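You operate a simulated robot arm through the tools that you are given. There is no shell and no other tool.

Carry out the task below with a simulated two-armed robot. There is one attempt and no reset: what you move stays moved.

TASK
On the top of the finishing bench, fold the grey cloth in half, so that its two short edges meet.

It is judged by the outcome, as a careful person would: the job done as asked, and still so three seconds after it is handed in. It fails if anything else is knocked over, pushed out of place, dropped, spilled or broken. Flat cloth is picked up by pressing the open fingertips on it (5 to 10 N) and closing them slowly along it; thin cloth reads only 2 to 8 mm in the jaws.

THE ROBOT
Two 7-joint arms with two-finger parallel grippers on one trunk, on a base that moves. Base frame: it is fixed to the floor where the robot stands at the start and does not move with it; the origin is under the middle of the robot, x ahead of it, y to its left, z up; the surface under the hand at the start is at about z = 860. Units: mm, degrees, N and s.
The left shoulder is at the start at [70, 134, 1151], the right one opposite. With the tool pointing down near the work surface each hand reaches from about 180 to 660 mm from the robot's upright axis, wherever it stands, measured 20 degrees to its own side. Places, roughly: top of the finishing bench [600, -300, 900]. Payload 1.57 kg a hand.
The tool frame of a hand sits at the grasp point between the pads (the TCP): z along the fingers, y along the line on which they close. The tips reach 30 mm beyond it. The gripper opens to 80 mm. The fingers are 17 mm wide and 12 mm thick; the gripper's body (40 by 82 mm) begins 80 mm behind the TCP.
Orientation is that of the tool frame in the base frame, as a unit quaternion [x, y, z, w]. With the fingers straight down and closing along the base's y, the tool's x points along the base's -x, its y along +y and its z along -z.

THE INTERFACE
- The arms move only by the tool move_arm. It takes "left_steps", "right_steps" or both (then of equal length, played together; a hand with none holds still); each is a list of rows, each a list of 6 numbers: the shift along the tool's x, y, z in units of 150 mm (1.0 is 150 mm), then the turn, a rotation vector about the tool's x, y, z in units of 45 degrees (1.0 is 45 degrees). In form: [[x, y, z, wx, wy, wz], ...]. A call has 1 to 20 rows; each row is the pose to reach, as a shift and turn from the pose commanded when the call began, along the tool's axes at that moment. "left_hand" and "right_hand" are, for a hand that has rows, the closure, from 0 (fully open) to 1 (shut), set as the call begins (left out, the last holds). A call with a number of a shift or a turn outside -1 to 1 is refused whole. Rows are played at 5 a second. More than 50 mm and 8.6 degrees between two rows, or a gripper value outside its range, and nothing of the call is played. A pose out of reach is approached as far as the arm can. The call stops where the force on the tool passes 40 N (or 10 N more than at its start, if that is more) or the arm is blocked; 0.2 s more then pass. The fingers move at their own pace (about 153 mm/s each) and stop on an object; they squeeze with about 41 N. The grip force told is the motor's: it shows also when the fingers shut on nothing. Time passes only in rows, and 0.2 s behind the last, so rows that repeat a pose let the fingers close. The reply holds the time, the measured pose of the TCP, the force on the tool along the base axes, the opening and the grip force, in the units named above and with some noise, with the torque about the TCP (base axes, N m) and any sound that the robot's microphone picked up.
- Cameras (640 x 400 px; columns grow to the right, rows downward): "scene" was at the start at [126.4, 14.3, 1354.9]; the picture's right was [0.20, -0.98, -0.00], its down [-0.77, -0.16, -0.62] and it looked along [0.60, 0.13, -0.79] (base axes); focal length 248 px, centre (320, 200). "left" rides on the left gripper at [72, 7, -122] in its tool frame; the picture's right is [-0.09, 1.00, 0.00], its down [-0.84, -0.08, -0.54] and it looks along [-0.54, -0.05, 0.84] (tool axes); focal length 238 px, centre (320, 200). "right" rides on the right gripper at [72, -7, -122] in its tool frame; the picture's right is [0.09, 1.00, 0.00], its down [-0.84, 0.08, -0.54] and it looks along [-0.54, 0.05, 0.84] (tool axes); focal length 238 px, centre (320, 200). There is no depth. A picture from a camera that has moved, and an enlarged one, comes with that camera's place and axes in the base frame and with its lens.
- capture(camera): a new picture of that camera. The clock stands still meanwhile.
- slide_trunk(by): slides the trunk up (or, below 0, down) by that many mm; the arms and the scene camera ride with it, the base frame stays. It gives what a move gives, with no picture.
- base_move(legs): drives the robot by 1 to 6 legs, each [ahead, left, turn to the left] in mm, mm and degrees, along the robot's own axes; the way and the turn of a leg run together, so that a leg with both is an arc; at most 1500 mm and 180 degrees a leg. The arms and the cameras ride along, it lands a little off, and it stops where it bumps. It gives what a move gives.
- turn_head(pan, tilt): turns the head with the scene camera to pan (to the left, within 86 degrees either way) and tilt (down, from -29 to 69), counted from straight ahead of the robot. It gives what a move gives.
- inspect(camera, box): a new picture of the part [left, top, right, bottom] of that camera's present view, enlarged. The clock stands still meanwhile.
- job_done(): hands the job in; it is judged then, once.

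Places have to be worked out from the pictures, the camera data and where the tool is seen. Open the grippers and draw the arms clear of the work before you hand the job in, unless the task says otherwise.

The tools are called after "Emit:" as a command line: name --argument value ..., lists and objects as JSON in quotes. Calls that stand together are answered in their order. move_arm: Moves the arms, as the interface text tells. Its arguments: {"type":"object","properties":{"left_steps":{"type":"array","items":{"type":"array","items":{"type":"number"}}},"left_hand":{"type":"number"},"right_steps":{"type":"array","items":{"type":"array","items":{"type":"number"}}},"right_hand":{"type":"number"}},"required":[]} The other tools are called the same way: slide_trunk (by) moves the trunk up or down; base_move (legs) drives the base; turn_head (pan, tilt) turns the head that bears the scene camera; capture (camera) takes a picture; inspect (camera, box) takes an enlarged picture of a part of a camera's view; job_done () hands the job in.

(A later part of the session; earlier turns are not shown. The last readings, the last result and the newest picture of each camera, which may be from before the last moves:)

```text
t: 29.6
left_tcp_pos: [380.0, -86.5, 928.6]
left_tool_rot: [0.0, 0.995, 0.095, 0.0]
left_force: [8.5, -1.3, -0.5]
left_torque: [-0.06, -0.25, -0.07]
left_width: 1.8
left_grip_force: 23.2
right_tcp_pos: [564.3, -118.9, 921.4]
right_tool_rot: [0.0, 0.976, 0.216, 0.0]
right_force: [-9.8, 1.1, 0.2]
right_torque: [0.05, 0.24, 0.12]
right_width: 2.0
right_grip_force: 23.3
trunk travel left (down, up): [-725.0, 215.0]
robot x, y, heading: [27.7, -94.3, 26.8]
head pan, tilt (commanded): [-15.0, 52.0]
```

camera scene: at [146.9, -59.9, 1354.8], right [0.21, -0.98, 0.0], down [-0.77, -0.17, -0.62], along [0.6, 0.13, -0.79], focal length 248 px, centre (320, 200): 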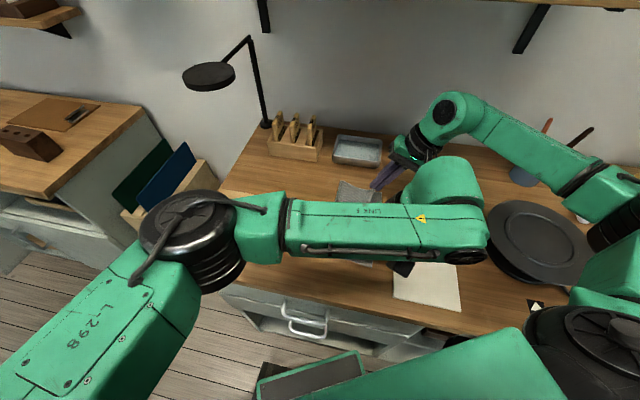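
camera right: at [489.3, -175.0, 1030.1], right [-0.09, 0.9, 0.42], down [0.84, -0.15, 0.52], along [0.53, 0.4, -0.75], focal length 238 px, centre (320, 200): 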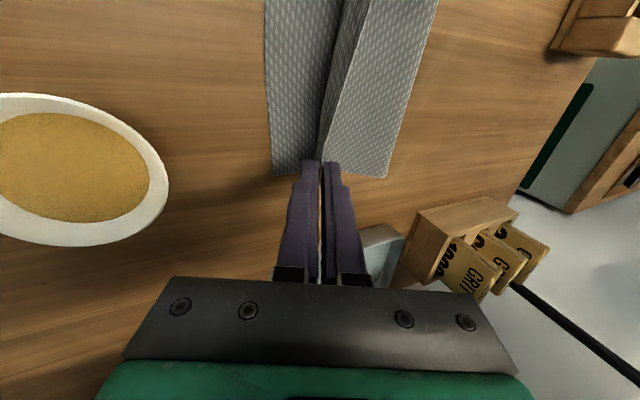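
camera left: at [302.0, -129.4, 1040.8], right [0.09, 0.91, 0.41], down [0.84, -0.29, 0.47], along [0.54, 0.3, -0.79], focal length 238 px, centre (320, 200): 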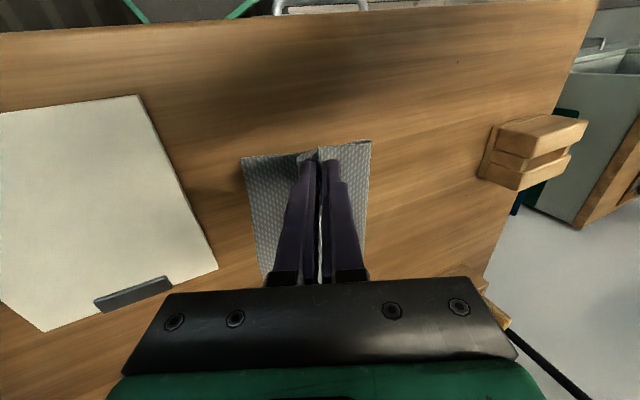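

The command base is the reached pose, and the tension has halved. I bring the left hand the remaining 8 mm toward the right hand and forward to catch up along the arc, with a little less lean.

Emit:
move_arm --left_steps '[[-0.027, -0.015, 0.001, 0.02, 0, 0], [-0.05, -0.035, 0.003, 0.04, 0, 0], [-0.0533, -0.055, 0.005, 0.06, 0, 0], [-0.0533, -0.075, 0.007, 0.08, 0, 0], [-0.0533, -0.095, 0.009, 0.089, 0, 0], [-0.0533, -0.111, 0.01, 0.089, 0, 0], [-0.0533, -0.111, 0.01, 0.089, 0, 0]]'

Emit:
capture --camera "left"

Emit:
capture --camera "right"

```text
t: 31.2
left_tcp_pos: [388.6, -102.2, 924.2]
left_tool_rot: [-0.001, 0.998, 0.061, 0.0]
left_force: [-0.1, -0.5, 0.5]
left_torque: [-0.01, 0.02, 0.03]
left_width: 1.7
left_grip_force: 23.9
right_tcp_pos: [563.2, -117.2, 921.4]
right_tool_rot: [0.0, 0.976, 0.216, -0.002]
right_force: [-0.1, 0.1, -0.2]
right_torque: [-0.03, 0.05, -0.06]
right_width: 1.9
right_grip_force: 23.6
trunk travel left (down, up): [-725.0, 215.0]
robot x, y, heading: [25.4, -96.5, 27.0]
head pan, tilt (commanded): [-15.0, 52.0]
```

```text
taken
camera left: at [315.7, -110.3, 1046.4], right [0.09, 0.99, 0.12], down [0.84, -0.14, 0.53], along [0.54, 0.05, -0.84], focal length 238 px, centre (320, 200)
```

left: 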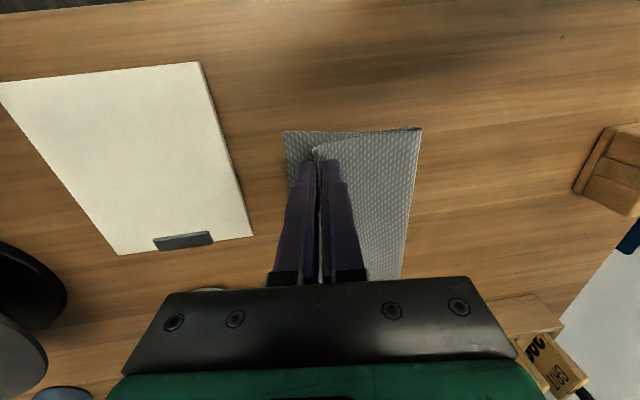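

```text
taken
camera right: at [490.4, -175.2, 1030.2], right [-0.09, 0.9, 0.42], down [0.84, -0.16, 0.52], along [0.54, 0.4, -0.74], focal length 238 px, centre (320, 200)
```

right: 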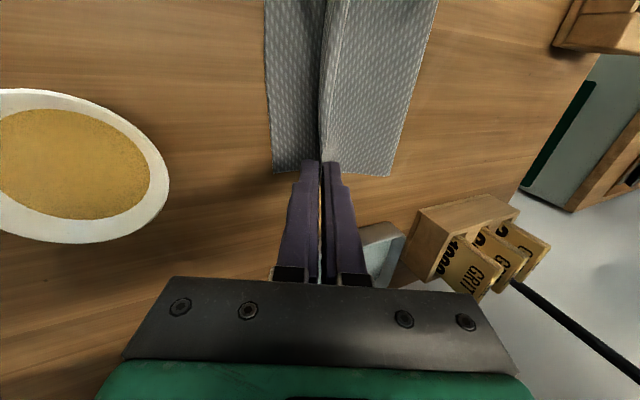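

Tension is gone (forces near zero) and the near side has caught up. I look closely at both pinches and the lower layer's right edge to judge where to lay it.

Emit:
inspect --camera "left" --box '[260, 110, 440, 230]'

Emit:
inspect --camera "right" --box '[240, 60, 440, 220]'

Emit:
inspect --camera "scene" --box '[280, 120, 520, 300]'

```text
3.33 times, centred on (350, 170) of left
camera zoom: at [315.7, -110.3, 1046.4], right [0.09, 0.99, 0.12], down [0.84, -0.14, 0.53], along [0.54, 0.05, -0.84], focal length 794 px, centre (220, 300)
```

zoom: 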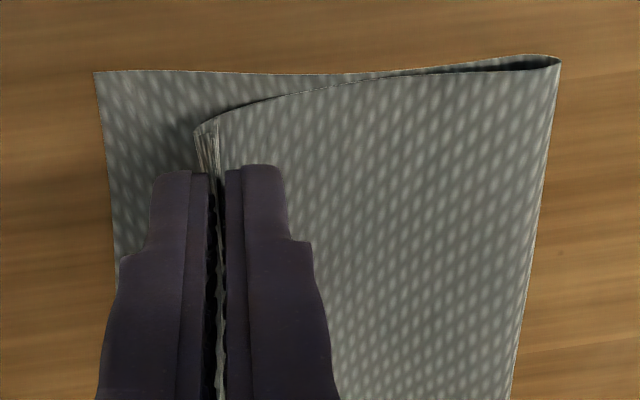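

```text
2.50 times, centred on (340, 140) of right
camera zoom: at [490.4, -175.2, 1030.2], right [-0.09, 0.9, 0.42], down [0.84, -0.16, 0.52], along [0.54, 0.4, -0.74], focal length 596 px, centre (270, 350)
```

zoom: 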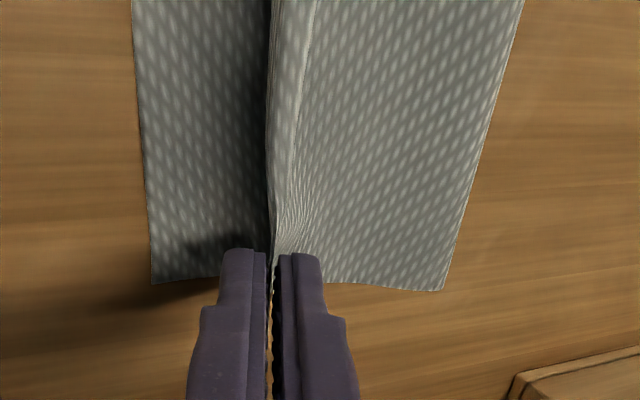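

```text
2.22 times, centred on (400, 210) of scene
camera zoom: at [146.9, -59.5, 1354.8], right [0.21, -0.98, 0.0], down [-0.77, -0.17, -0.62], along [0.6, 0.13, -0.79], focal length 551 px, centre (142, 178)
```

zoom: 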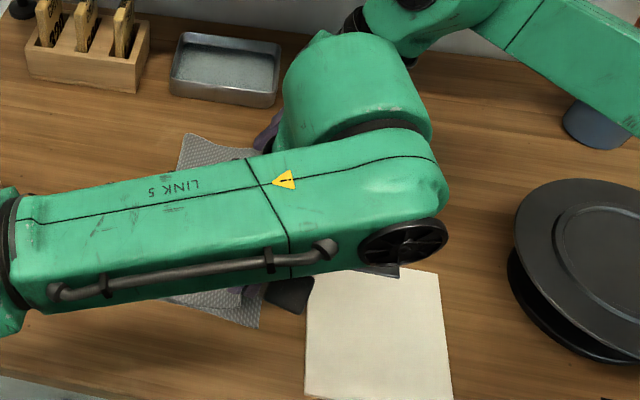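

The lower layer's right edge is at about y -121 (near) to -127 (far), and the held strips should be some 18–20 mm. I lower both pinches to just above the lower layer, moving slightly outward.

Emit:
move_arm --left_steps '[[0, -0.01, 0.033, 0, 0, 0], [0, -0.018, 0.065, 0, 0, 0], [0, -0.025, 0.098, 0, 0, 0], [0, -0.032, 0.131, 0, 0, 0], [0, -0.038, 0.163, 0, 0, 0], [0, -0.0442, 0.196, 0, 0, 0], [0, -0.0442, 0.196, 0, 0, 0]]' --right_steps '[[0, -0.02, 0.024, 0, 0, 0], [0, -0.038, 0.047, 0, 0, 0], [0, -0.056, 0.071, 0, 0, 0], [0, -0.074, 0.094, 0, 0, 0], [0, -0.091, 0.118, 0, 0, 0], [0, -0.1065, 0.1416, 0, 0, 0], [0, -0.1065, 0.1416, 0, 0, 0]]'

Emit:
inspect --camera "left" --box '[240, 80, 460, 240]'

Emit:
inspect --camera "right" --box '[220, 40, 460, 220]'

```text
t: 32.8
left_tcp_pos: [388.9, -104.3, 894.8]
left_tool_rot: [0.0, 0.998, 0.061, 0.0]
left_force: [-0.3, -0.7, 0.3]
left_torque: [0.04, -0.01, -0.04]
left_width: 1.9
left_grip_force: 24.1
right_tcp_pos: [563.6, -122.7, 895.6]
right_tool_rot: [0.001, 0.976, 0.216, -0.002]
right_force: [0.5, -0.2, 0.8]
right_torque: [-0.04, 0.0, 0.02]
right_width: 1.7
right_grip_force: 23.3
trunk travel left (down, up): [-725.0, 215.0]
robot x, y, heading: [27.1, -94.6, 27.2]
head pan, tilt (commanded): [-15.0, 52.0]
```

```text
2.50 times, centred on (350, 160) of left
camera zoom: at [315.6, -113.4, 1016.8], right [0.09, 0.99, 0.12], down [0.84, -0.14, 0.53], along [0.54, 0.05, -0.84], focal length 596 px, centre (245, 300)
```

zoom: 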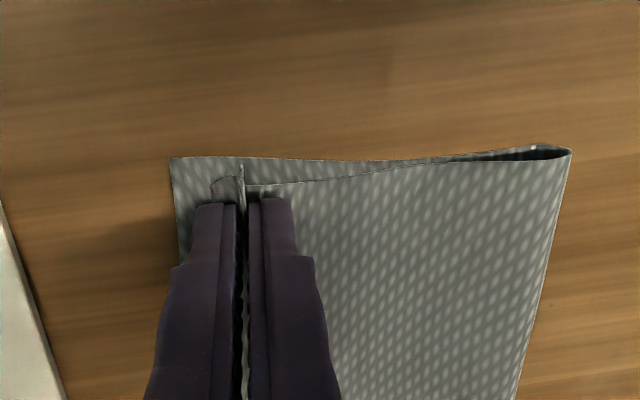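

```text
2.22 times, centred on (340, 130) of right
camera zoom: at [490.4, -180.6, 1005.1], right [-0.09, 0.9, 0.42], down [0.84, -0.16, 0.52], along [0.54, 0.4, -0.74], focal length 530 px, centre (276, 356)
```

zoom: 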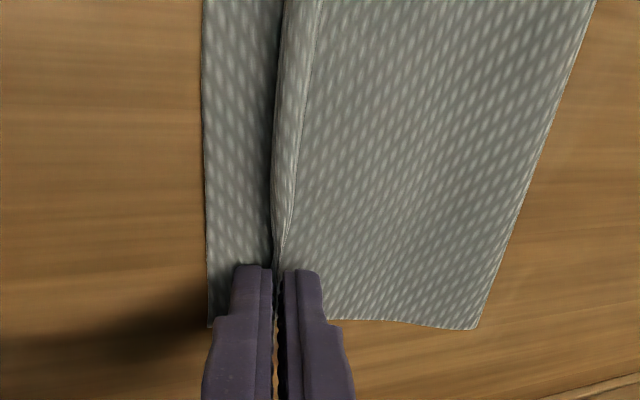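

The strips stand up in the jaws, and between the hands the hem leans back slightly. I lean both hands further outward about their tips (right to 40°, left to about 15° if it reaches) so the hem tips toward the outside before release.

Emit:
move_arm --left_steps '[[0, -0.007, -0.001, -0.045, 0, 0], [0, -0.0135, -0.0024, -0.089, 0, 0], [0, -0.02, -0.0035, -0.134, 0, 0], [0, -0.027, -0.0047, -0.178, 0, 0], [0, -0.027, -0.0047, -0.178, 0, 0]]' --right_steps '[[0, -0.011, -0.004, -0.083, 0, 0], [0, -0.022, -0.006, -0.167, 0, 0], [0, -0.0335, -0.0075, -0.25, 0, 0], [0, -0.0447, -0.0083, -0.333, 0, 0], [0, -0.0447, -0.0083, -0.333, 0, 0]]'

Emit:
inspect --camera "left" --box '[240, 80, 460, 240]'

Emit:
inspect --camera "right" --box '[220, 40, 460, 220]'

```text
t: 34.0
left_tcp_pos: [386.9, -107.9, 895.4]
left_tool_rot: [0.001, 0.991, 0.131, -0.001]
left_force: [0.6, 0.9, 0.3]
left_torque: [0.01, 0.0, -0.01]
left_width: 2.0
left_grip_force: 23.3
right_tcp_pos: [563.3, -129.1, 893.6]
right_tool_rot: [0.0, 0.94, 0.342, -0.001]
right_force: [0.1, -0.4, -0.9]
right_torque: [-0.06, 0.01, 0.01]
right_width: 2.0
right_grip_force: 23.1
trunk travel left (down, up): [-725.0, 215.0]
robot x, y, heading: [25.4, -95.2, 27.1]
head pan, tilt (commanded): [-15.0, 52.0]
```

```text
2.50 times, centred on (350, 160) of left
camera zoom: at [315.4, -134.3, 1014.7], right [0.09, 0.96, 0.26], down [0.84, -0.21, 0.5], along [0.54, 0.17, -0.82], focal length 596 px, centre (245, 300)
```

zoom: 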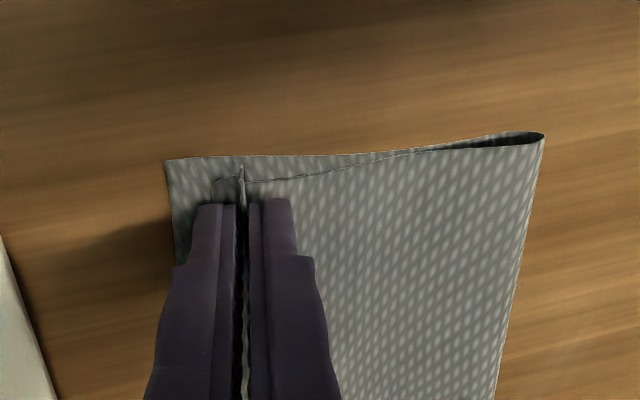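

```text
2.22 times, centred on (340, 130) of right
camera zoom: at [490.4, -213.0, 984.4], right [-0.09, 0.76, 0.64], down [0.84, -0.29, 0.46], along [0.54, 0.58, -0.61], focal length 530 px, centre (276, 356)
```

zoom: 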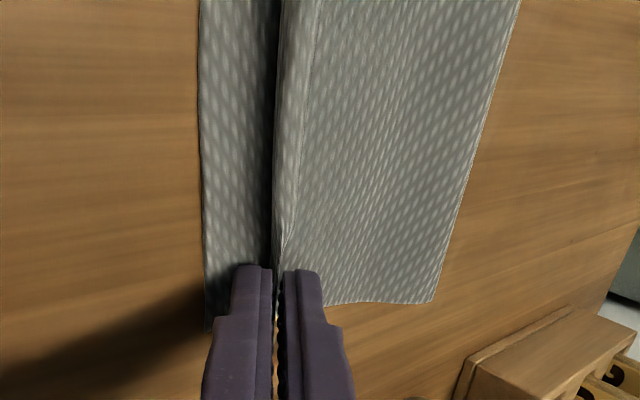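

Left is at 15° and right at 40° lean; the hem is near upright and the laid edges should land within a couple of mm of the lower one. I open the jaws slightly while raising a hair, and look.

Emit:
move_arm --left_steps '[[0, 0.0026, -0.0097, 0, 0, 0], [0, 0.0026, -0.0097, 0, 0, 0], [0, 0.0026, -0.0097, 0, 0, 0]]' --right_steps '[[0, 0.0129, -0.0153, 0, 0, 0], [0, 0.0129, -0.0153, 0, 0, 0], [0, 0.0129, -0.0153, 0, 0, 0]]' --left_hand 0.9 --right_hand 0.9

Emit:
inspect --camera "left" --box '[240, 80, 460, 240]'

Emit:
inspect --camera "right" --box '[220, 40, 460, 220]'

```text
t: 34.8
left_tcp_pos: [388.3, -108.9, 897.1]
left_tool_rot: [0.0, 0.991, 0.13, 0.0]
left_force: [0.3, -0.1, -0.5]
left_torque: [0.01, 0.01, 0.0]
left_width: 7.7
left_grip_force: 0.2
right_tcp_pos: [564.0, -128.8, 897.2]
right_tool_rot: [-0.001, 0.94, 0.341, -0.002]
right_force: [0.3, 0.0, -0.9]
right_torque: [-0.01, -0.04, 0.02]
right_width: 7.7
right_grip_force: 0.0
trunk travel left (down, up): [-725.0, 215.0]
robot x, y, heading: [26.0, -96.7, 27.1]
head pan, tilt (commanded): [-15.0, 52.0]
```

```text
2.50 times, centred on (350, 160) of left
camera zoom: at [315.5, -134.7, 1016.2], right [0.09, 0.96, 0.26], down [0.84, -0.22, 0.5], along [0.54, 0.17, -0.82], focal length 596 px, centre (245, 300)
```

zoom: 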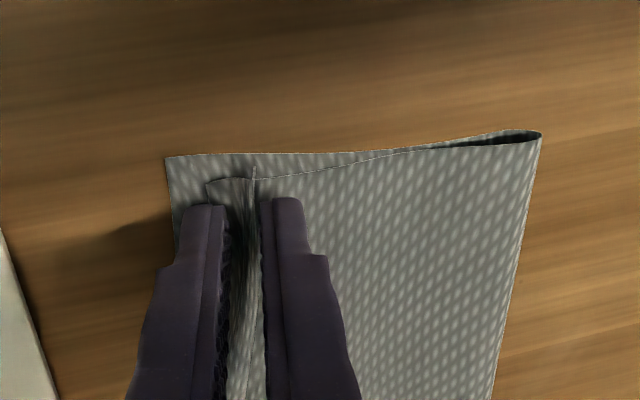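

```text
2.22 times, centred on (340, 130) of right
camera zoom: at [490.3, -213.2, 987.4], right [-0.09, 0.76, 0.64], down [0.84, -0.29, 0.46], along [0.54, 0.58, -0.61], focal length 530 px, centre (276, 356)
```

zoom: 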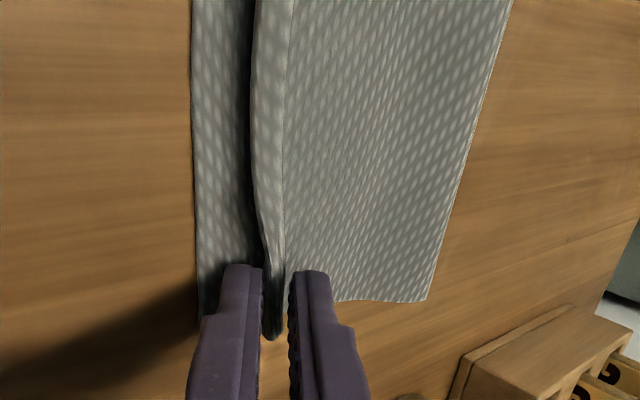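

Seen now: the material beyond the pinch bulges about 12 mm outward in a loop, so the strips are shorter than I assumed and the top layer still has slack. The cloth is still between the jaws, so I close them again to pull the slack out.

Emit:
move_arm --left_steps '[[0, 0, 0, 0, 0, 0], [0, 0, 0, 0, 0, 0], [0, 0, 0, 0, 0, 0]]' --right_steps '[[0, 0, 0, 0, 0, 0], [0, 0, 0, 0, 0, 0], [0, 0, 0, 0, 0, 0]]' --left_hand 1.0 --right_hand 1.0

Emit:
capture --camera "left"

Emit:
capture --camera "right"

```text
t: 35.6
left_tcp_pos: [388.9, -107.9, 897.2]
left_tool_rot: [0.0, 0.992, 0.13, 0.0]
left_force: [-0.3, 0.7, 0.0]
left_torque: [-0.02, 0.0, -0.02]
left_width: 2.0
left_grip_force: 23.7
right_tcp_pos: [562.2, -128.8, 896.6]
right_tool_rot: [0.0, 0.94, 0.34, -0.001]
right_force: [0.2, -1.5, 0.0]
right_torque: [0.02, -0.02, 0.0]
right_width: 1.8
right_grip_force: 23.3
trunk travel left (down, up): [-725.0, 215.0]
robot x, y, heading: [26.9, -96.5, 27.0]
head pan, tilt (commanded): [-15.0, 52.0]
```

```text
taken
camera left: at [315.5, -134.6, 1016.2], right [0.09, 0.96, 0.26], down [0.84, -0.21, 0.5], along [0.54, 0.17, -0.82], focal length 238 px, centre (320, 200)
```

left: 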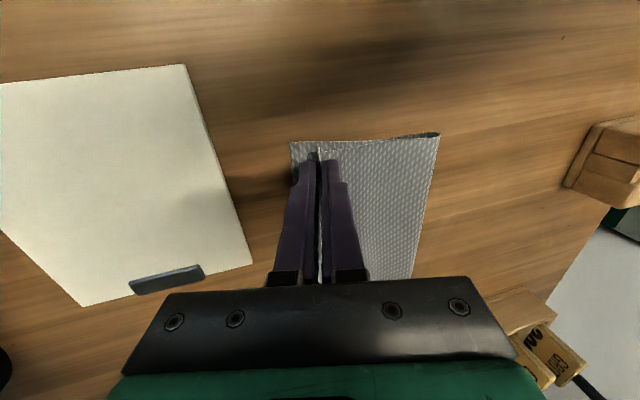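

```text
taken
camera right: at [490.3, -213.1, 987.4], right [-0.09, 0.76, 0.64], down [0.84, -0.29, 0.46], along [0.54, 0.58, -0.61], focal length 238 px, centre (320, 200)
```

right: 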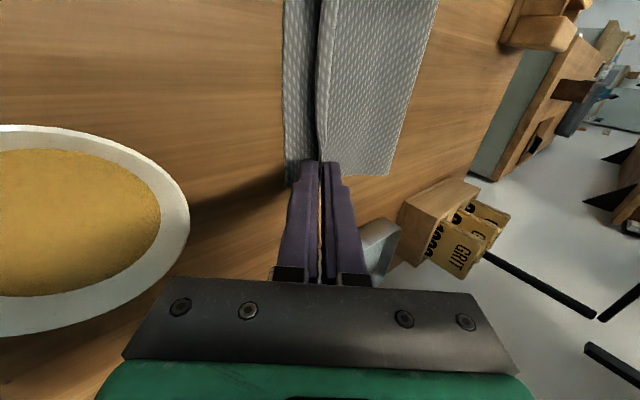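

Both strips are re-gripped. The geometry now makes sense: the edges are about aligned, but the stiff cloth keeps an open loop (about 28 mm tall) at the crease, leaving slack near the hem. I will release with the outward lean so the hem falls outward, withdraw along the finger axes, then smooth the slack toward the crease.

Emit:
move_arm --left_steps '[[0, 0, -0.02, 0, 0, 0], [0, 0, -0.04, 0, 0, 0], [0, 0, -0.05, 0, 0, 0], [0, 0, -0.05, 0, 0, 0]]' --right_steps '[[0, 0, -0.04, 0, 0, 0], [0, 0, -0.08, 0, 0, 0], [0, 0, -0.09, 0, 0, 0], [0, 0, -0.09, 0, 0, 0]]' --left_hand 0.65 --right_hand 0.65

Emit:
capture --camera "left"

Emit:
capture --camera "right"

```text
t: 36.6
left_tcp_pos: [388.2, -109.1, 903.7]
left_tool_rot: [-0.001, 0.991, 0.131, 0.001]
left_force: [0.8, -0.8, 0.0]
left_torque: [-0.02, 0.05, 0.0]
left_width: 28.1
left_grip_force: 0.1
right_tcp_pos: [562.4, -137.8, 906.5]
right_tool_rot: [0.0, 0.94, 0.34, -0.002]
right_force: [-0.3, 0.5, 0.3]
right_torque: [-0.01, 0.01, 0.02]
right_width: 28.0
right_grip_force: 0.1
trunk travel left (down, up): [-725.0, 215.0]
robot x, y, heading: [25.9, -98.5, 27.1]
head pan, tilt (commanded): [-15.0, 52.0]
```

```text
taken
camera left: at [315.5, -134.3, 1023.1], right [0.09, 0.96, 0.26], down [0.84, -0.21, 0.5], along [0.54, 0.17, -0.82], focal length 238 px, centre (320, 200)
```

left: 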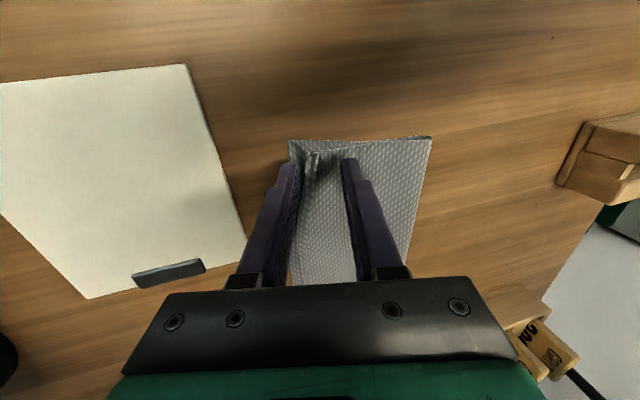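

```text
taken
camera right: at [490.5, -222.0, 997.5], right [-0.09, 0.76, 0.64], down [0.84, -0.29, 0.46], along [0.54, 0.58, -0.61], focal length 238 px, centre (320, 200)
```

right: 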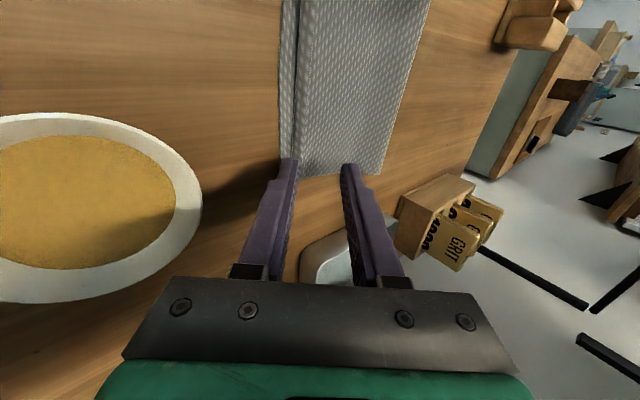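

Both jaws are open. I zoom in to see how the hem fell before withdrawing.

Emit:
inspect --camera "left" --box '[260, 110, 440, 230]'

Emit:
inspect --camera "right" --box '[240, 40, 440, 200]'

```text
3.33 times, centred on (350, 170) of left
camera zoom: at [315.5, -134.3, 1023.1], right [0.09, 0.96, 0.26], down [0.84, -0.21, 0.5], along [0.54, 0.17, -0.82], focal length 794 px, centre (220, 300)
```

zoom: 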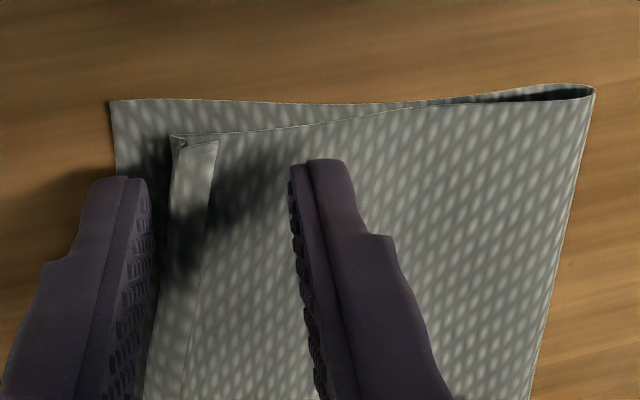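

```text
2.50 times, centred on (340, 120) of right
camera zoom: at [490.5, -222.0, 997.5], right [-0.09, 0.76, 0.64], down [0.84, -0.29, 0.46], along [0.54, 0.58, -0.61], focal length 596 px, centre (270, 400)
```

zoom: 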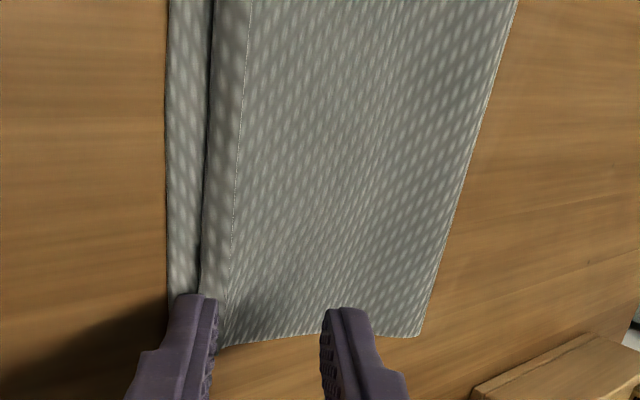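

The crease loop aside, the hem has folded back about 10 mm on top of the upper layer; unfolded, its edge would match the lower edge within about 3 mm at both ends. I withdraw both hands along their fingers to free the cloth, then look from above.

Emit:
move_arm --left_steps '[[0, 0, -0.07, 0, 0, 0], [0, 0, -0.14, 0, 0, 0], [0, 0, -0.22, 0, 0, 0], [0, 0, -0.32, 0, 0, 0], [0, 0, -0.42, 0, 0, 0], [0, 0, -0.55, 0, 0, 0]]' --right_steps '[[0, 0, -0.07, 0, 0, 0], [0, 0, -0.14, 0, 0, 0], [0, 0, -0.22, 0, 0, 0], [0, 0, -0.32, 0, 0, 0], [0, 0, -0.42, 0, 0, 0], [0, 0, -0.5, 0, 0, 0]]'

Emit:
capture --camera "left"

Emit:
capture --camera "right"

```text
t: 38.0
left_tcp_pos: [385.5, -108.4, 967.1]
left_tool_rot: [-0.001, 0.992, 0.129, 0.0]
left_force: [0.4, 0.3, 0.2]
left_torque: [0.0, 0.06, -0.01]
left_width: 27.8
left_grip_force: 0.0
left hand out of reach, approached as far as the arm can: row 1, 2, 3, 4, 5, 6
right_tcp_pos: [564.4, -186.2, 964.4]
right_tool_rot: [0.0, 0.94, 0.342, -0.002]
right_force: [-0.1, -0.1, -0.6]
right_torque: [0.03, -0.04, 0.01]
right_width: 27.8
right_grip_force: 0.2
trunk travel left (down, up): [-725.0, 215.0]
robot x, y, heading: [28.6, -95.3, 26.8]
head pan, tilt (commanded): [-15.0, 52.0]
```

```text
taken
camera left: at [313.1, -133.2, 1086.5], right [0.09, 0.96, 0.26], down [0.84, -0.22, 0.5], along [0.54, 0.17, -0.82], focal length 238 px, centre (320, 200)
```

left: 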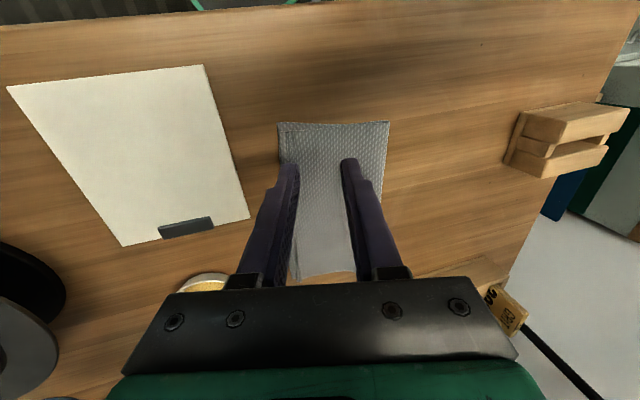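

```text
taken
camera right: at [490.1, -270.1, 1055.5], right [-0.09, 0.76, 0.64], down [0.84, -0.29, 0.46], along [0.54, 0.58, -0.61], focal length 238 px, centre (320, 200)
```

right: 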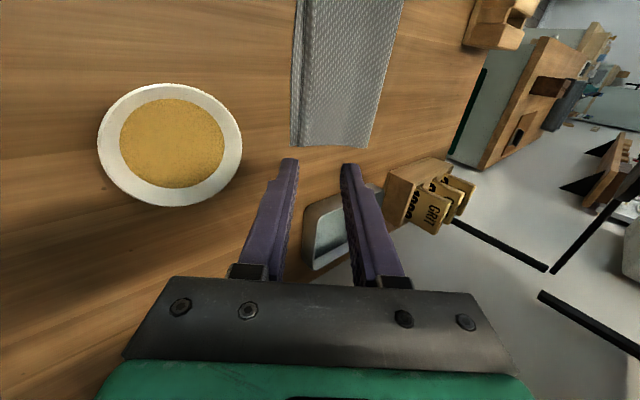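

The cloth is free and lies roughly folded. I straighten both hands and move the left one aside so that the scene camera can see the whole cloth.

Emit:
move_arm --left_steps '[[0, 0.12, -0.002, 0.042, 0, 0], [0, 0.24, -0.004, 0.083, 0, 0], [0, 0.36, -0.006, 0.125, 0, 0], [0, 0.48, -0.008, 0.167, 0, 0], [0, 0.6, -0.01, 0.208, 0, 0], [0, 0.72, -0.012, 0.25, 0, 0], [0, 0.85, -0.014, 0.292, 0, 0], [0, 0.97, -0.016, 0.333, 0, 0]]' --right_steps '[[0, 0.021, -0.026, 0.111, 0, 0], [0, 0.043, -0.051, 0.222, 0, 0], [0, 0.064, -0.077, 0.333, 0, 0], [0, 0.086, -0.102, 0.444, 0, 0], [0, 0.107, -0.128, 0.556, 0, 0], [0, 0.128, -0.153, 0.667, 0, 0], [0, 0.15, -0.179, 0.778, 0, 0], [0, 0.171, -0.204, 0.889, 0, 0]]' --left_hand 1.0 --right_hand 1.0

Emit:
move_arm --left_steps '[[0, 0.12, 0, 0, 0, 0], [0, 0.24, 0, 0, 0, 0], [0, 0.36, 0, 0, 0, 0], [0, 0.48, 0, 0, 0, 0], [0, 0.6, 0, 0, 0, 0], [0, 0.72, 0, 0, 0, 0], [0, 0.84, 0, 0, 0, 0], [0, 0.95, 0, 0, 0, 0]]'

Emit:
capture --camera "scene"

Emit:
inspect --camera "scene" --box '[280, 150, 460, 290]'

Emit:
capture --camera "right"

```text
t: 39.8
left_tcp_pos: [385.8, 34.2, 1008.5]
left_tool_rot: [0.0, 1.0, -0.001, 0.0]
left_force: [0.1, 0.3, -0.2]
left_torque: [-0.04, 0.02, -0.03]
left_width: 0.1
left_grip_force: 21.3
right_tcp_pos: [563.7, -184.5, 1005.2]
right_tool_rot: [0.0, 1.0, -0.003, -0.002]
right_force: [-1.1, 1.3, 0.9]
right_torque: [0.0, 0.0, 0.0]
right_width: 0.0
right_grip_force: 21.7
trunk travel left (down, up): [-725.0, 215.0]
robot x, y, heading: [25.1, -93.7, 27.4]
head pan, tilt (commanded): [-15.0, 52.0]
```

```text
t: 41.6
left_tcp_pos: [386.3, 176.0, 1006.7]
left_tool_rot: [0.0, 1.0, 0.0, 0.0]
left_force: [-0.1, 0.6, 0.6]
left_torque: [-0.01, -0.03, 0.03]
left_width: 0.0
left_grip_force: 21.2
right_tcp_pos: [564.6, -185.0, 1005.2]
right_tool_rot: [-0.001, 1.0, -0.001, -0.003]
right_force: [0.6, -0.4, 0.3]
right_torque: [-0.02, -0.01, 0.02]
right_width: 0.0
right_grip_force: 21.5
trunk travel left (down, up): [-725.0, 215.0]
robot x, y, heading: [26.1, -95.8, 26.7]
head pan, tilt (commanded): [-15.0, 52.0]
```

```text
taken
camera scene: at [146.8, -58.9, 1354.8], right [0.21, -0.98, 0.0], down [-0.77, -0.17, -0.62], along [0.6, 0.13, -0.79], focal length 248 px, centre (320, 200)
```

scene: 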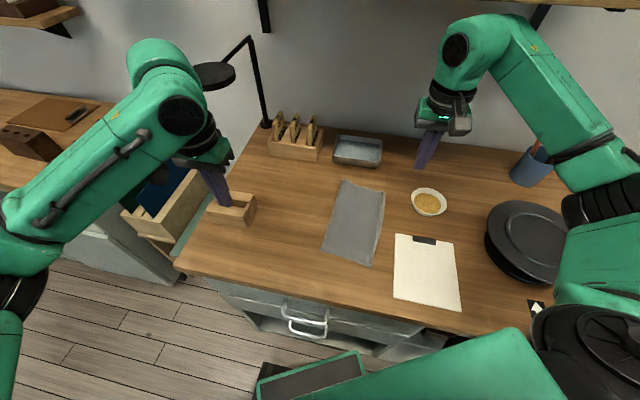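

```text
2.86 times, centred on (370, 220) of scene
camera zoom: at [146.8, -58.9, 1354.8], right [0.21, -0.98, 0.0], down [-0.77, -0.17, -0.62], along [0.6, 0.13, -0.79], focal length 708 px, centre (177, 143)
```

zoom: 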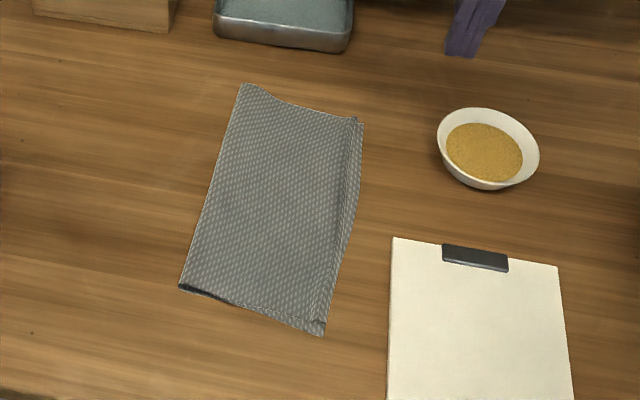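

```text
taken
camera right: at [491.0, -192.3, 1128.0], right [-0.09, 1.0, 0.0], down [0.84, 0.08, 0.54], along [0.54, 0.05, -0.84], focal length 238 px, centre (320, 200)
```

right: 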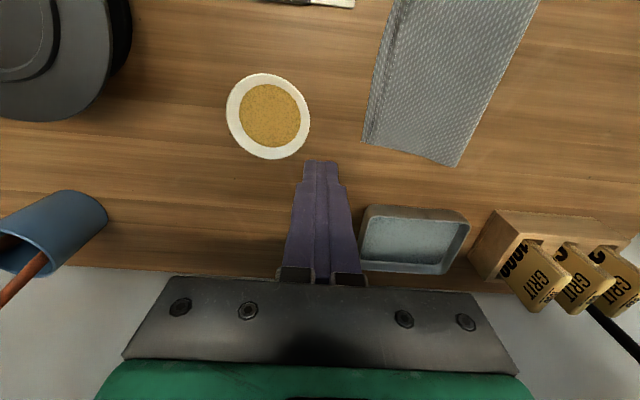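

The cloth is now folded nearly in half, slightly rotated, with lower corners near (371,-120) and (580,-135) and the crease near y -10 to -22. I zoom in on the hem and crease.

Emit:
inspect --camera "scene" --box '[350, 220, 400, 270]'

Emit:
inspect --camera "scene" --box '[350, 170, 400, 220]'

Emit:
inspect --camera "scene" --box '[310, 220, 370, 270]'

Emit:
inspect --camera "right" --box '[340, 0, 560, 180]'

```text
8.00 times, centred on (375, 245) of scene
camera zoom: at [146.8, -58.9, 1354.8], right [0.21, -0.98, 0.0], down [-0.77, -0.17, -0.62], along [0.6, 0.13, -0.79], focal length 1983 px, centre (-120, -160)
```

zoom: 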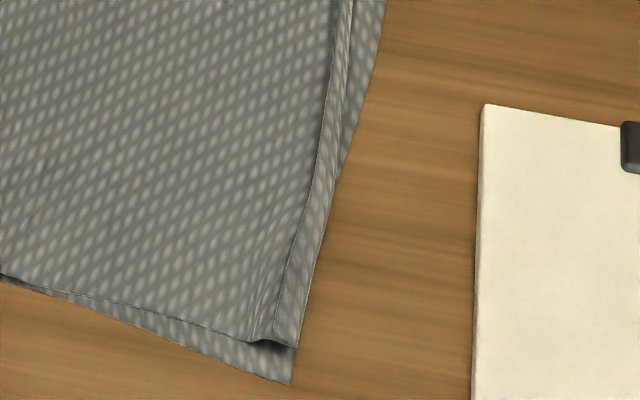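

```text
8.00 times, centred on (375, 195) of scene
camera zoom: at [146.8, -58.9, 1354.8], right [0.21, -0.98, 0.0], down [-0.77, -0.17, -0.62], along [0.6, 0.13, -0.79], focal length 1983 px, centre (-120, 240)
```

zoom: 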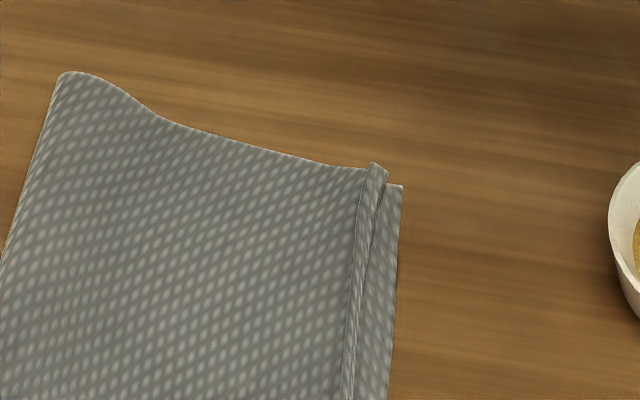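

```text
8.00 times, centred on (340, 245) of scene
camera zoom: at [146.8, -58.9, 1354.8], right [0.21, -0.98, 0.0], down [-0.77, -0.17, -0.62], along [0.6, 0.13, -0.79], focal length 1983 px, centre (160, -160)
```

zoom: 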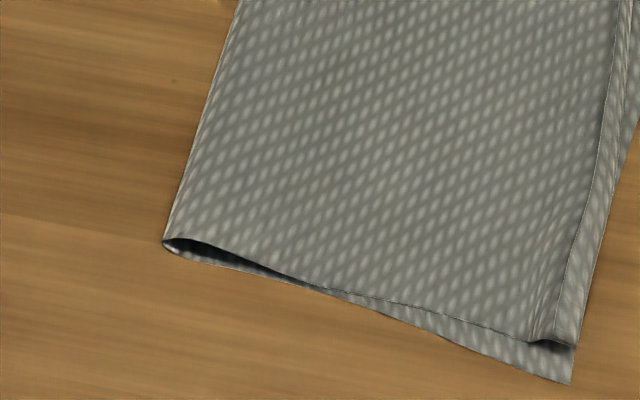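

```text
2.22 times, centred on (450, 90) of right
camera zoom: at [491.0, -192.3, 1128.0], right [-0.09, 1.0, 0.0], down [0.84, 0.08, 0.54], along [0.54, 0.05, -0.84], focal length 530 px, centre (31, 444)
```

zoom: 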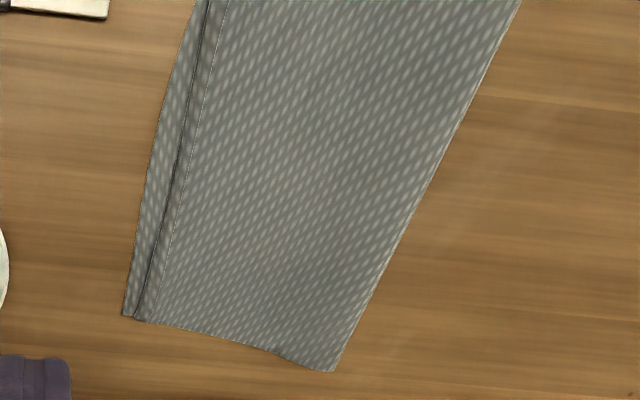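

The hem is turned back only about 7 mm along its length and the crease still stands open. First I press the crease down with the closed right fingertips, tapping straight down near the far end and watching the force.

Emit:
move_arm --right_steps '[[-0.006, 0.166, 0, 0, 0, 0], [-0.012, 0.331, 0.05, 0, 0, 0], [-0.018, 0.497, 0.15, 0, 0, 0], [-0.024, 0.662, 0.3, 0, 0, 0], [-0.03, 0.828, 0.45, 0, 0, 0], [-0.036, 0.993, 0.6, 0, 0, 0], [-0.036, 0.993, 0.633, 0, 0, 0], [-0.036, 0.993, 0.667, 0, 0, 0], [-0.036, 0.993, 0.69, 0, 0, 0], [-0.036, 0.993, 0.71, 0, 0, 0], [-0.036, 0.993, 0.723, 0, 0, 0]]' --right_hand 1.0

Emit:
inspect --camera "right" --box '[200, 40, 440, 220]'

```text
t: 44.0
left_tcp_pos: [385.3, 175.0, 1007.5]
left_tool_rot: [0.0, 1.0, 0.0, 0.0]
left_force: [-0.9, 0.9, 0.4]
left_torque: [0.0, 0.01, 0.02]
left_width: 0.0
left_grip_force: 21.5
right_tcp_pos: [570.3, -37.2, 894.0]
right_tool_rot: [0.0, 1.0, -0.002, -0.002]
right_force: [-0.3, -0.1, -0.3]
right_torque: [0.0, -0.02, 0.02]
right_width: 0.0
right_grip_force: 21.1
trunk travel left (down, up): [-725.0, 215.0]
robot x, y, heading: [26.7, -98.0, 27.3]
head pan, tilt (commanded): [-15.0, 52.0]
```

```text
2.22 times, centred on (320, 130) of right
camera zoom: at [495.8, -44.0, 1018.5], right [-0.09, 1.0, 0.0], down [0.84, 0.08, 0.54], along [0.54, 0.05, -0.84], focal length 530 px, centre (320, 356)
```

zoom: 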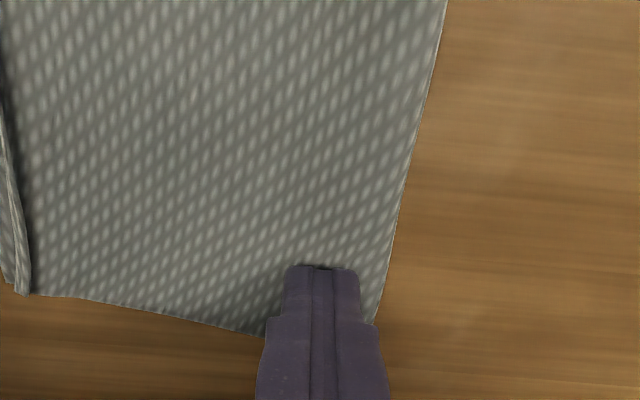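

No contact force yet at TCP z 894. I go down in 1 mm steps until the fold is pressed.

Emit:
move_arm --right_steps '[[0, 0, 0.0067, 0, 0, 0], [0, 0, 0.0133, 0, 0, 0], [0, 0, 0.02, 0, 0, 0], [0, 0, 0.0267, 0, 0, 0], [0, 0, 0.0267, 0, 0, 0]]'

```text
t: 45.2
left_tcp_pos: [385.9, 174.3, 1005.9]
left_tool_rot: [0.001, 1.0, 0.0, -0.001]
left_force: [-0.1, -0.2, -0.3]
left_torque: [-0.02, -0.01, -0.03]
left_width: 0.0
left_grip_force: 21.7
right_tcp_pos: [569.4, -37.6, 892.7]
right_tool_rot: [0.0, 1.0, -0.002, -0.002]
right_force: [-0.2, -0.6, 0.1]
right_torque: [0.01, 0.02, -0.01]
right_width: 0.0
right_grip_force: 20.9
trunk travel left (down, up): [-725.0, 215.0]
robot x, y, heading: [26.7, -99.5, 27.2]
head pan, tilt (commanded): [-15.0, 52.0]
```

Still no force at 892.7, so the cloth layers are thin; I go another 3 mm in small steps.

Emit:
move_arm --right_steps '[[0, 0, 0.0067, 0, 0, 0], [0, 0, 0.0133, 0, 0, 0], [0, 0, 0.02, 0, 0, 0], [0, 0, 0.02, 0, 0, 0]]'

Emit:
inspect --camera "right" --box '[200, 40, 440, 220]'

```text
t: 46.2
left_tcp_pos: [385.5, 175.2, 1007.9]
left_tool_rot: [0.0, 1.0, 0.0, 0.0]
left_force: [-0.1, -0.3, -0.4]
left_torque: [0.04, -0.01, -0.02]
left_width: 0.0
left_grip_force: 20.9
right_tcp_pos: [568.2, -35.9, 891.9]
right_tool_rot: [0.0, 1.0, -0.001, 0.001]
right_force: [4.5, -0.3, 20.1]
right_torque: [-0.03, -0.2, -0.03]
right_width: 0.3
right_grip_force: 21.8
trunk travel left (down, up): [-725.0, 215.0]
robot x, y, heading: [25.4, -98.4, 27.1]
head pan, tilt (commanded): [-15.0, 52.0]
```

```text
2.22 times, centred on (320, 130) of right
camera zoom: at [494.4, -44.3, 1014.4], right [-0.09, 1.0, 0.0], down [0.84, 0.08, 0.54], along [0.54, 0.05, -0.84], focal length 530 px, centre (320, 356)
```

zoom: 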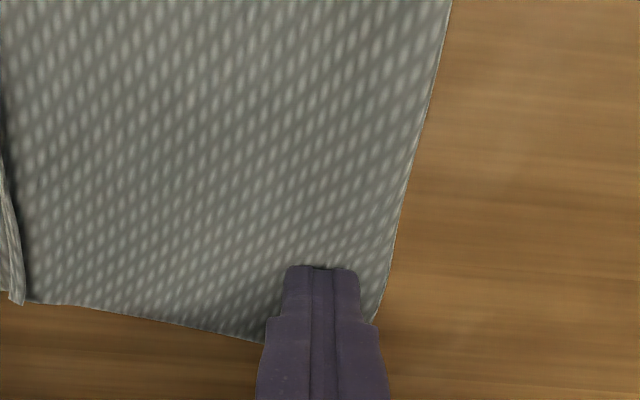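

Contact is stiff: 20 N one millimetre or two into it. I raise, and tap along the crease toward the near end with about 10 N each.

Emit:
move_arm --right_steps '[[0, 0, -0.08, 0, 0, 0], [0.117, 0.015, -0.08, 0, 0, 0], [0.233, 0.033, -0.08, 0, 0, 0], [0.233, 0.033, -0.03, 0, 0, 0], [0.233, 0.033, -0.0067, 0, 0, 0], [0.233, 0.033, -0.0067, 0, 0, 0], [0.233, 0.033, -0.08, 0, 0, 0], [0.35, 0.04, -0.08, 0, 0, 0], [0.467, 0.048, -0.08, 0, 0, 0], [0.467, 0.048, -0.03, 0, 0, 0], [0.467, 0.048, -0.0067, 0, 0, 0], [0.467, 0.048, -0.0067, 0, 0, 0], [0.467, 0.048, -0.08, 0, 0, 0], [0.583, 0.055, -0.08, 0, 0, 0], [0.7, 0.063, -0.08, 0, 0, 0], [0.7, 0.063, -0.03, 0, 0, 0], [0.7, 0.063, -0.0067, 0, 0, 0]]'

Emit:
move_arm --right_steps '[[0, 0, -0.0733, 0, 0, 0], [0.117, 0.007, -0.0733, 0, 0, 0], [0.233, 0.015, -0.0733, 0, 0, 0], [0.233, 0.015, -0.02, 0, 0, 0], [0.233, 0.015, 0, 0, 0, 0], [0.233, 0.015, 0, 0, 0, 0], [0.233, 0.015, -0.0733, 0, 0, 0], [0.34, 0.022, -0.0733, 0, 0, 0], [0.447, 0.03, -0.0733, 0, 0, 0], [0.447, 0.03, -0.02, 0, 0, 0], [0.447, 0.03, 0, 0, 0, 0], [0.447, 0.03, 0, 0, 0, 0]]'

Emit:
move_arm --right_steps '[[0, 0, -0.1, 0, 0, 0], [0, 0, -0.2, 0, 0, 0], [0, -0.1, -0.35, 0, 0, 0], [0, -0.3, -0.5, 0, 0, 0], [0, -0.6, -0.6, 0, 0, 0], [0, -0.8, -0.7, 0, 0, 0]]'

Emit:
capture --camera "scene"

Emit:
inspect --camera "scene" --box '[280, 150, 460, 290]'

```text
t: 49.8
left_tcp_pos: [384.9, 174.3, 1007.1]
left_tool_rot: [0.0, 1.0, 0.0, 0.001]
left_force: [0.4, 0.9, -0.7]
left_torque: [0.02, -0.02, -0.02]
left_width: 0.5
left_grip_force: 21.4
right_tcp_pos: [463.7, -27.4, 891.5]
right_tool_rot: [0.0, 1.0, 0.001, 0.0]
right_force: [2.9, 0.0, 9.7]
right_torque: [0.01, -0.08, 0.02]
right_width: 0.0
right_grip_force: 21.5
trunk travel left (down, up): [-725.0, 215.0]
robot x, y, heading: [27.7, -94.5, 27.4]
head pan, tilt (commanded): [-15.0, 52.0]
```

```text
t: 52.4
left_tcp_pos: [385.1, 175.4, 1007.2]
left_tool_rot: [0.0, 1.0, 0.0, 0.0]
left_force: [1.2, -0.3, 1.0]
left_torque: [-0.02, -0.02, -0.02]
left_width: 0.0
left_grip_force: 21.5
right_tcp_pos: [396.2, -23.6, 890.7]
right_tool_rot: [-0.001, 1.0, -0.001, -0.001]
right_force: [2.1, -1.7, 14.5]
right_torque: [-0.04, 0.07, 0.01]
right_width: 0.2
right_grip_force: 21.2
trunk travel left (down, up): [-725.0, 215.0]
robot x, y, heading: [25.4, -97.2, 26.8]
head pan, tilt (commanded): [-15.0, 52.0]
```

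```text
t: 53.8
left_tcp_pos: [384.8, 175.2, 1007.1]
left_tool_rot: [0.0, 1.0, 0.001, 0.0]
left_force: [-0.2, -0.3, 0.1]
left_torque: [0.01, 0.01, 0.0]
left_width: 0.0
left_grip_force: 21.2
right_tcp_pos: [397.2, -143.4, 995.8]
right_tool_rot: [0.0, 1.0, -0.001, 0.0]
right_force: [-0.1, -0.2, 0.7]
right_torque: [0.02, -0.01, 0.0]
right_width: 0.1
right_grip_force: 21.4
trunk travel left (down, up): [-725.0, 215.0]
robot x, y, heading: [26.9, -99.1, 27.1]
head pan, tilt (commanded): [-15.0, 52.0]
```

```text
taken
camera scene: at [146.0, -60.5, 1354.9], right [0.21, -0.98, 0.0], down [-0.77, -0.17, -0.62], along [0.6, 0.13, -0.79], focal length 248 px, centre (320, 200)
```

scene: 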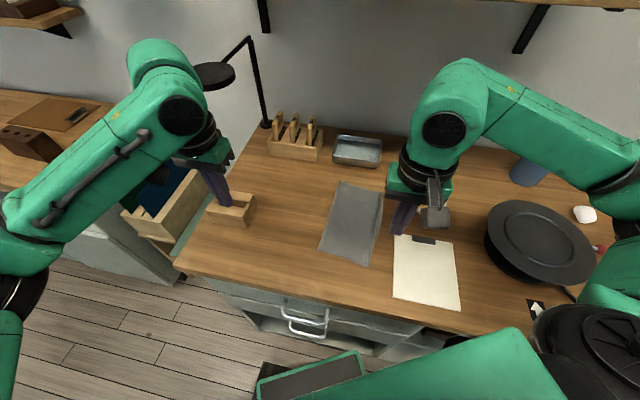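

```text
2.86 times, centred on (370, 220) of scene
camera zoom: at [146.0, -60.5, 1354.9], right [0.21, -0.98, 0.0], down [-0.77, -0.17, -0.62], along [0.6, 0.13, -0.79], focal length 708 px, centre (177, 143)
```

zoom: 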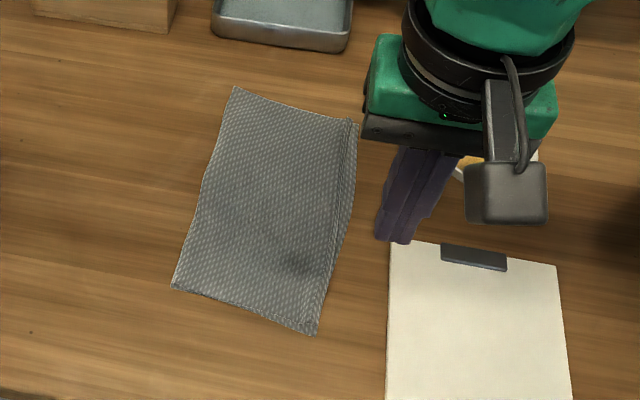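

The crease is now flat. I zoom in again on the hem corners to see how the edges lie.

Emit:
inspect --camera "scene" --box '[340, 220, 390, 270]'

Emit:
inspect --camera "scene" --box '[345, 170, 395, 220]'

Emit:
inspect --camera "right" --box '[340, 40, 580, 220]'

Emit:
capture --camera "right"

```text
8.00 times, centred on (365, 245) of scene
camera zoom: at [146.0, -60.5, 1354.9], right [0.21, -0.98, 0.0], down [-0.77, -0.17, -0.62], along [0.6, 0.13, -0.79], focal length 1983 px, centre (-40, -160)
```

zoom: 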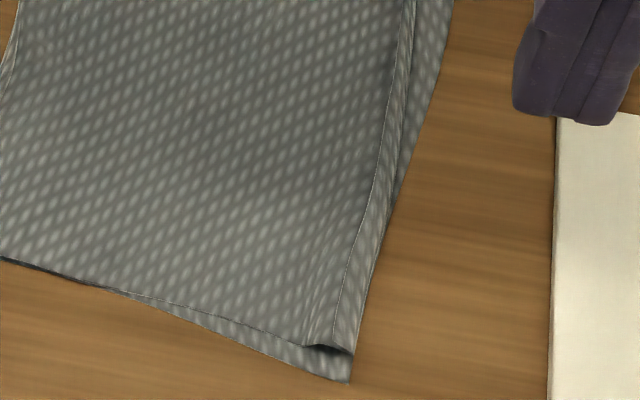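

```text
8.00 times, centred on (370, 195) of scene
camera zoom: at [146.0, -60.5, 1354.9], right [0.21, -0.98, 0.0], down [-0.77, -0.17, -0.62], along [0.6, 0.13, -0.79], focal length 1983 px, centre (-80, 240)
```

zoom: 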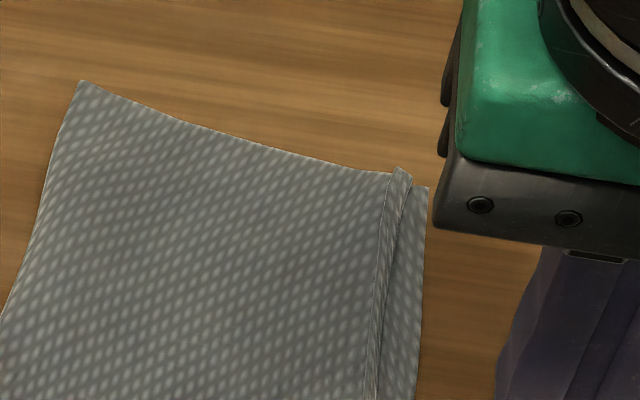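

```text
2.22 times, centred on (460, 130) of right
camera zoom: at [324.2, -150.5, 1119.1], right [-0.09, 1.0, 0.0], down [0.84, 0.08, 0.54], along [0.54, 0.05, -0.84], focal length 530 px, centre (9, 356)
```

zoom: 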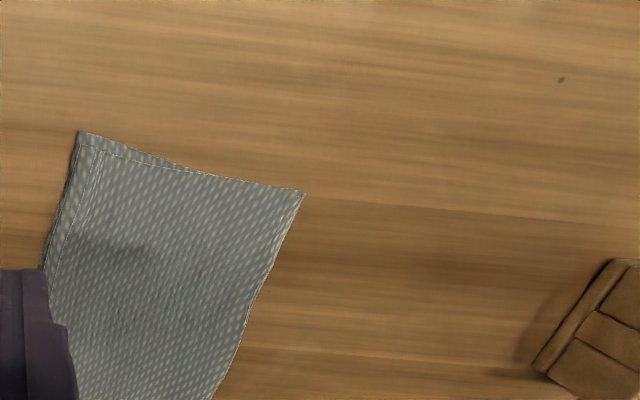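

```text
taken
camera right: at [324.2, -150.5, 1119.1], right [-0.09, 1.0, 0.0], down [0.84, 0.08, 0.54], along [0.54, 0.05, -0.84], focal length 238 px, centre (320, 200)
```

right: 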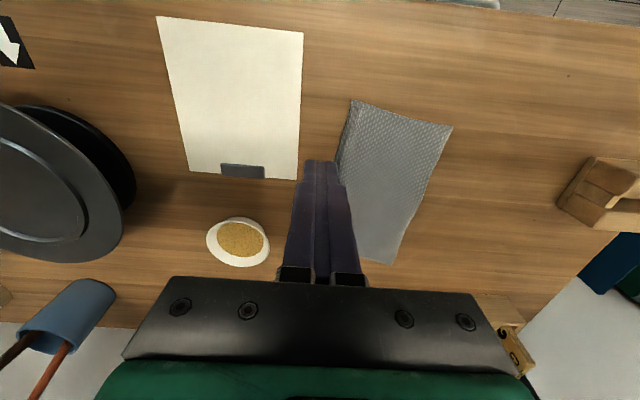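

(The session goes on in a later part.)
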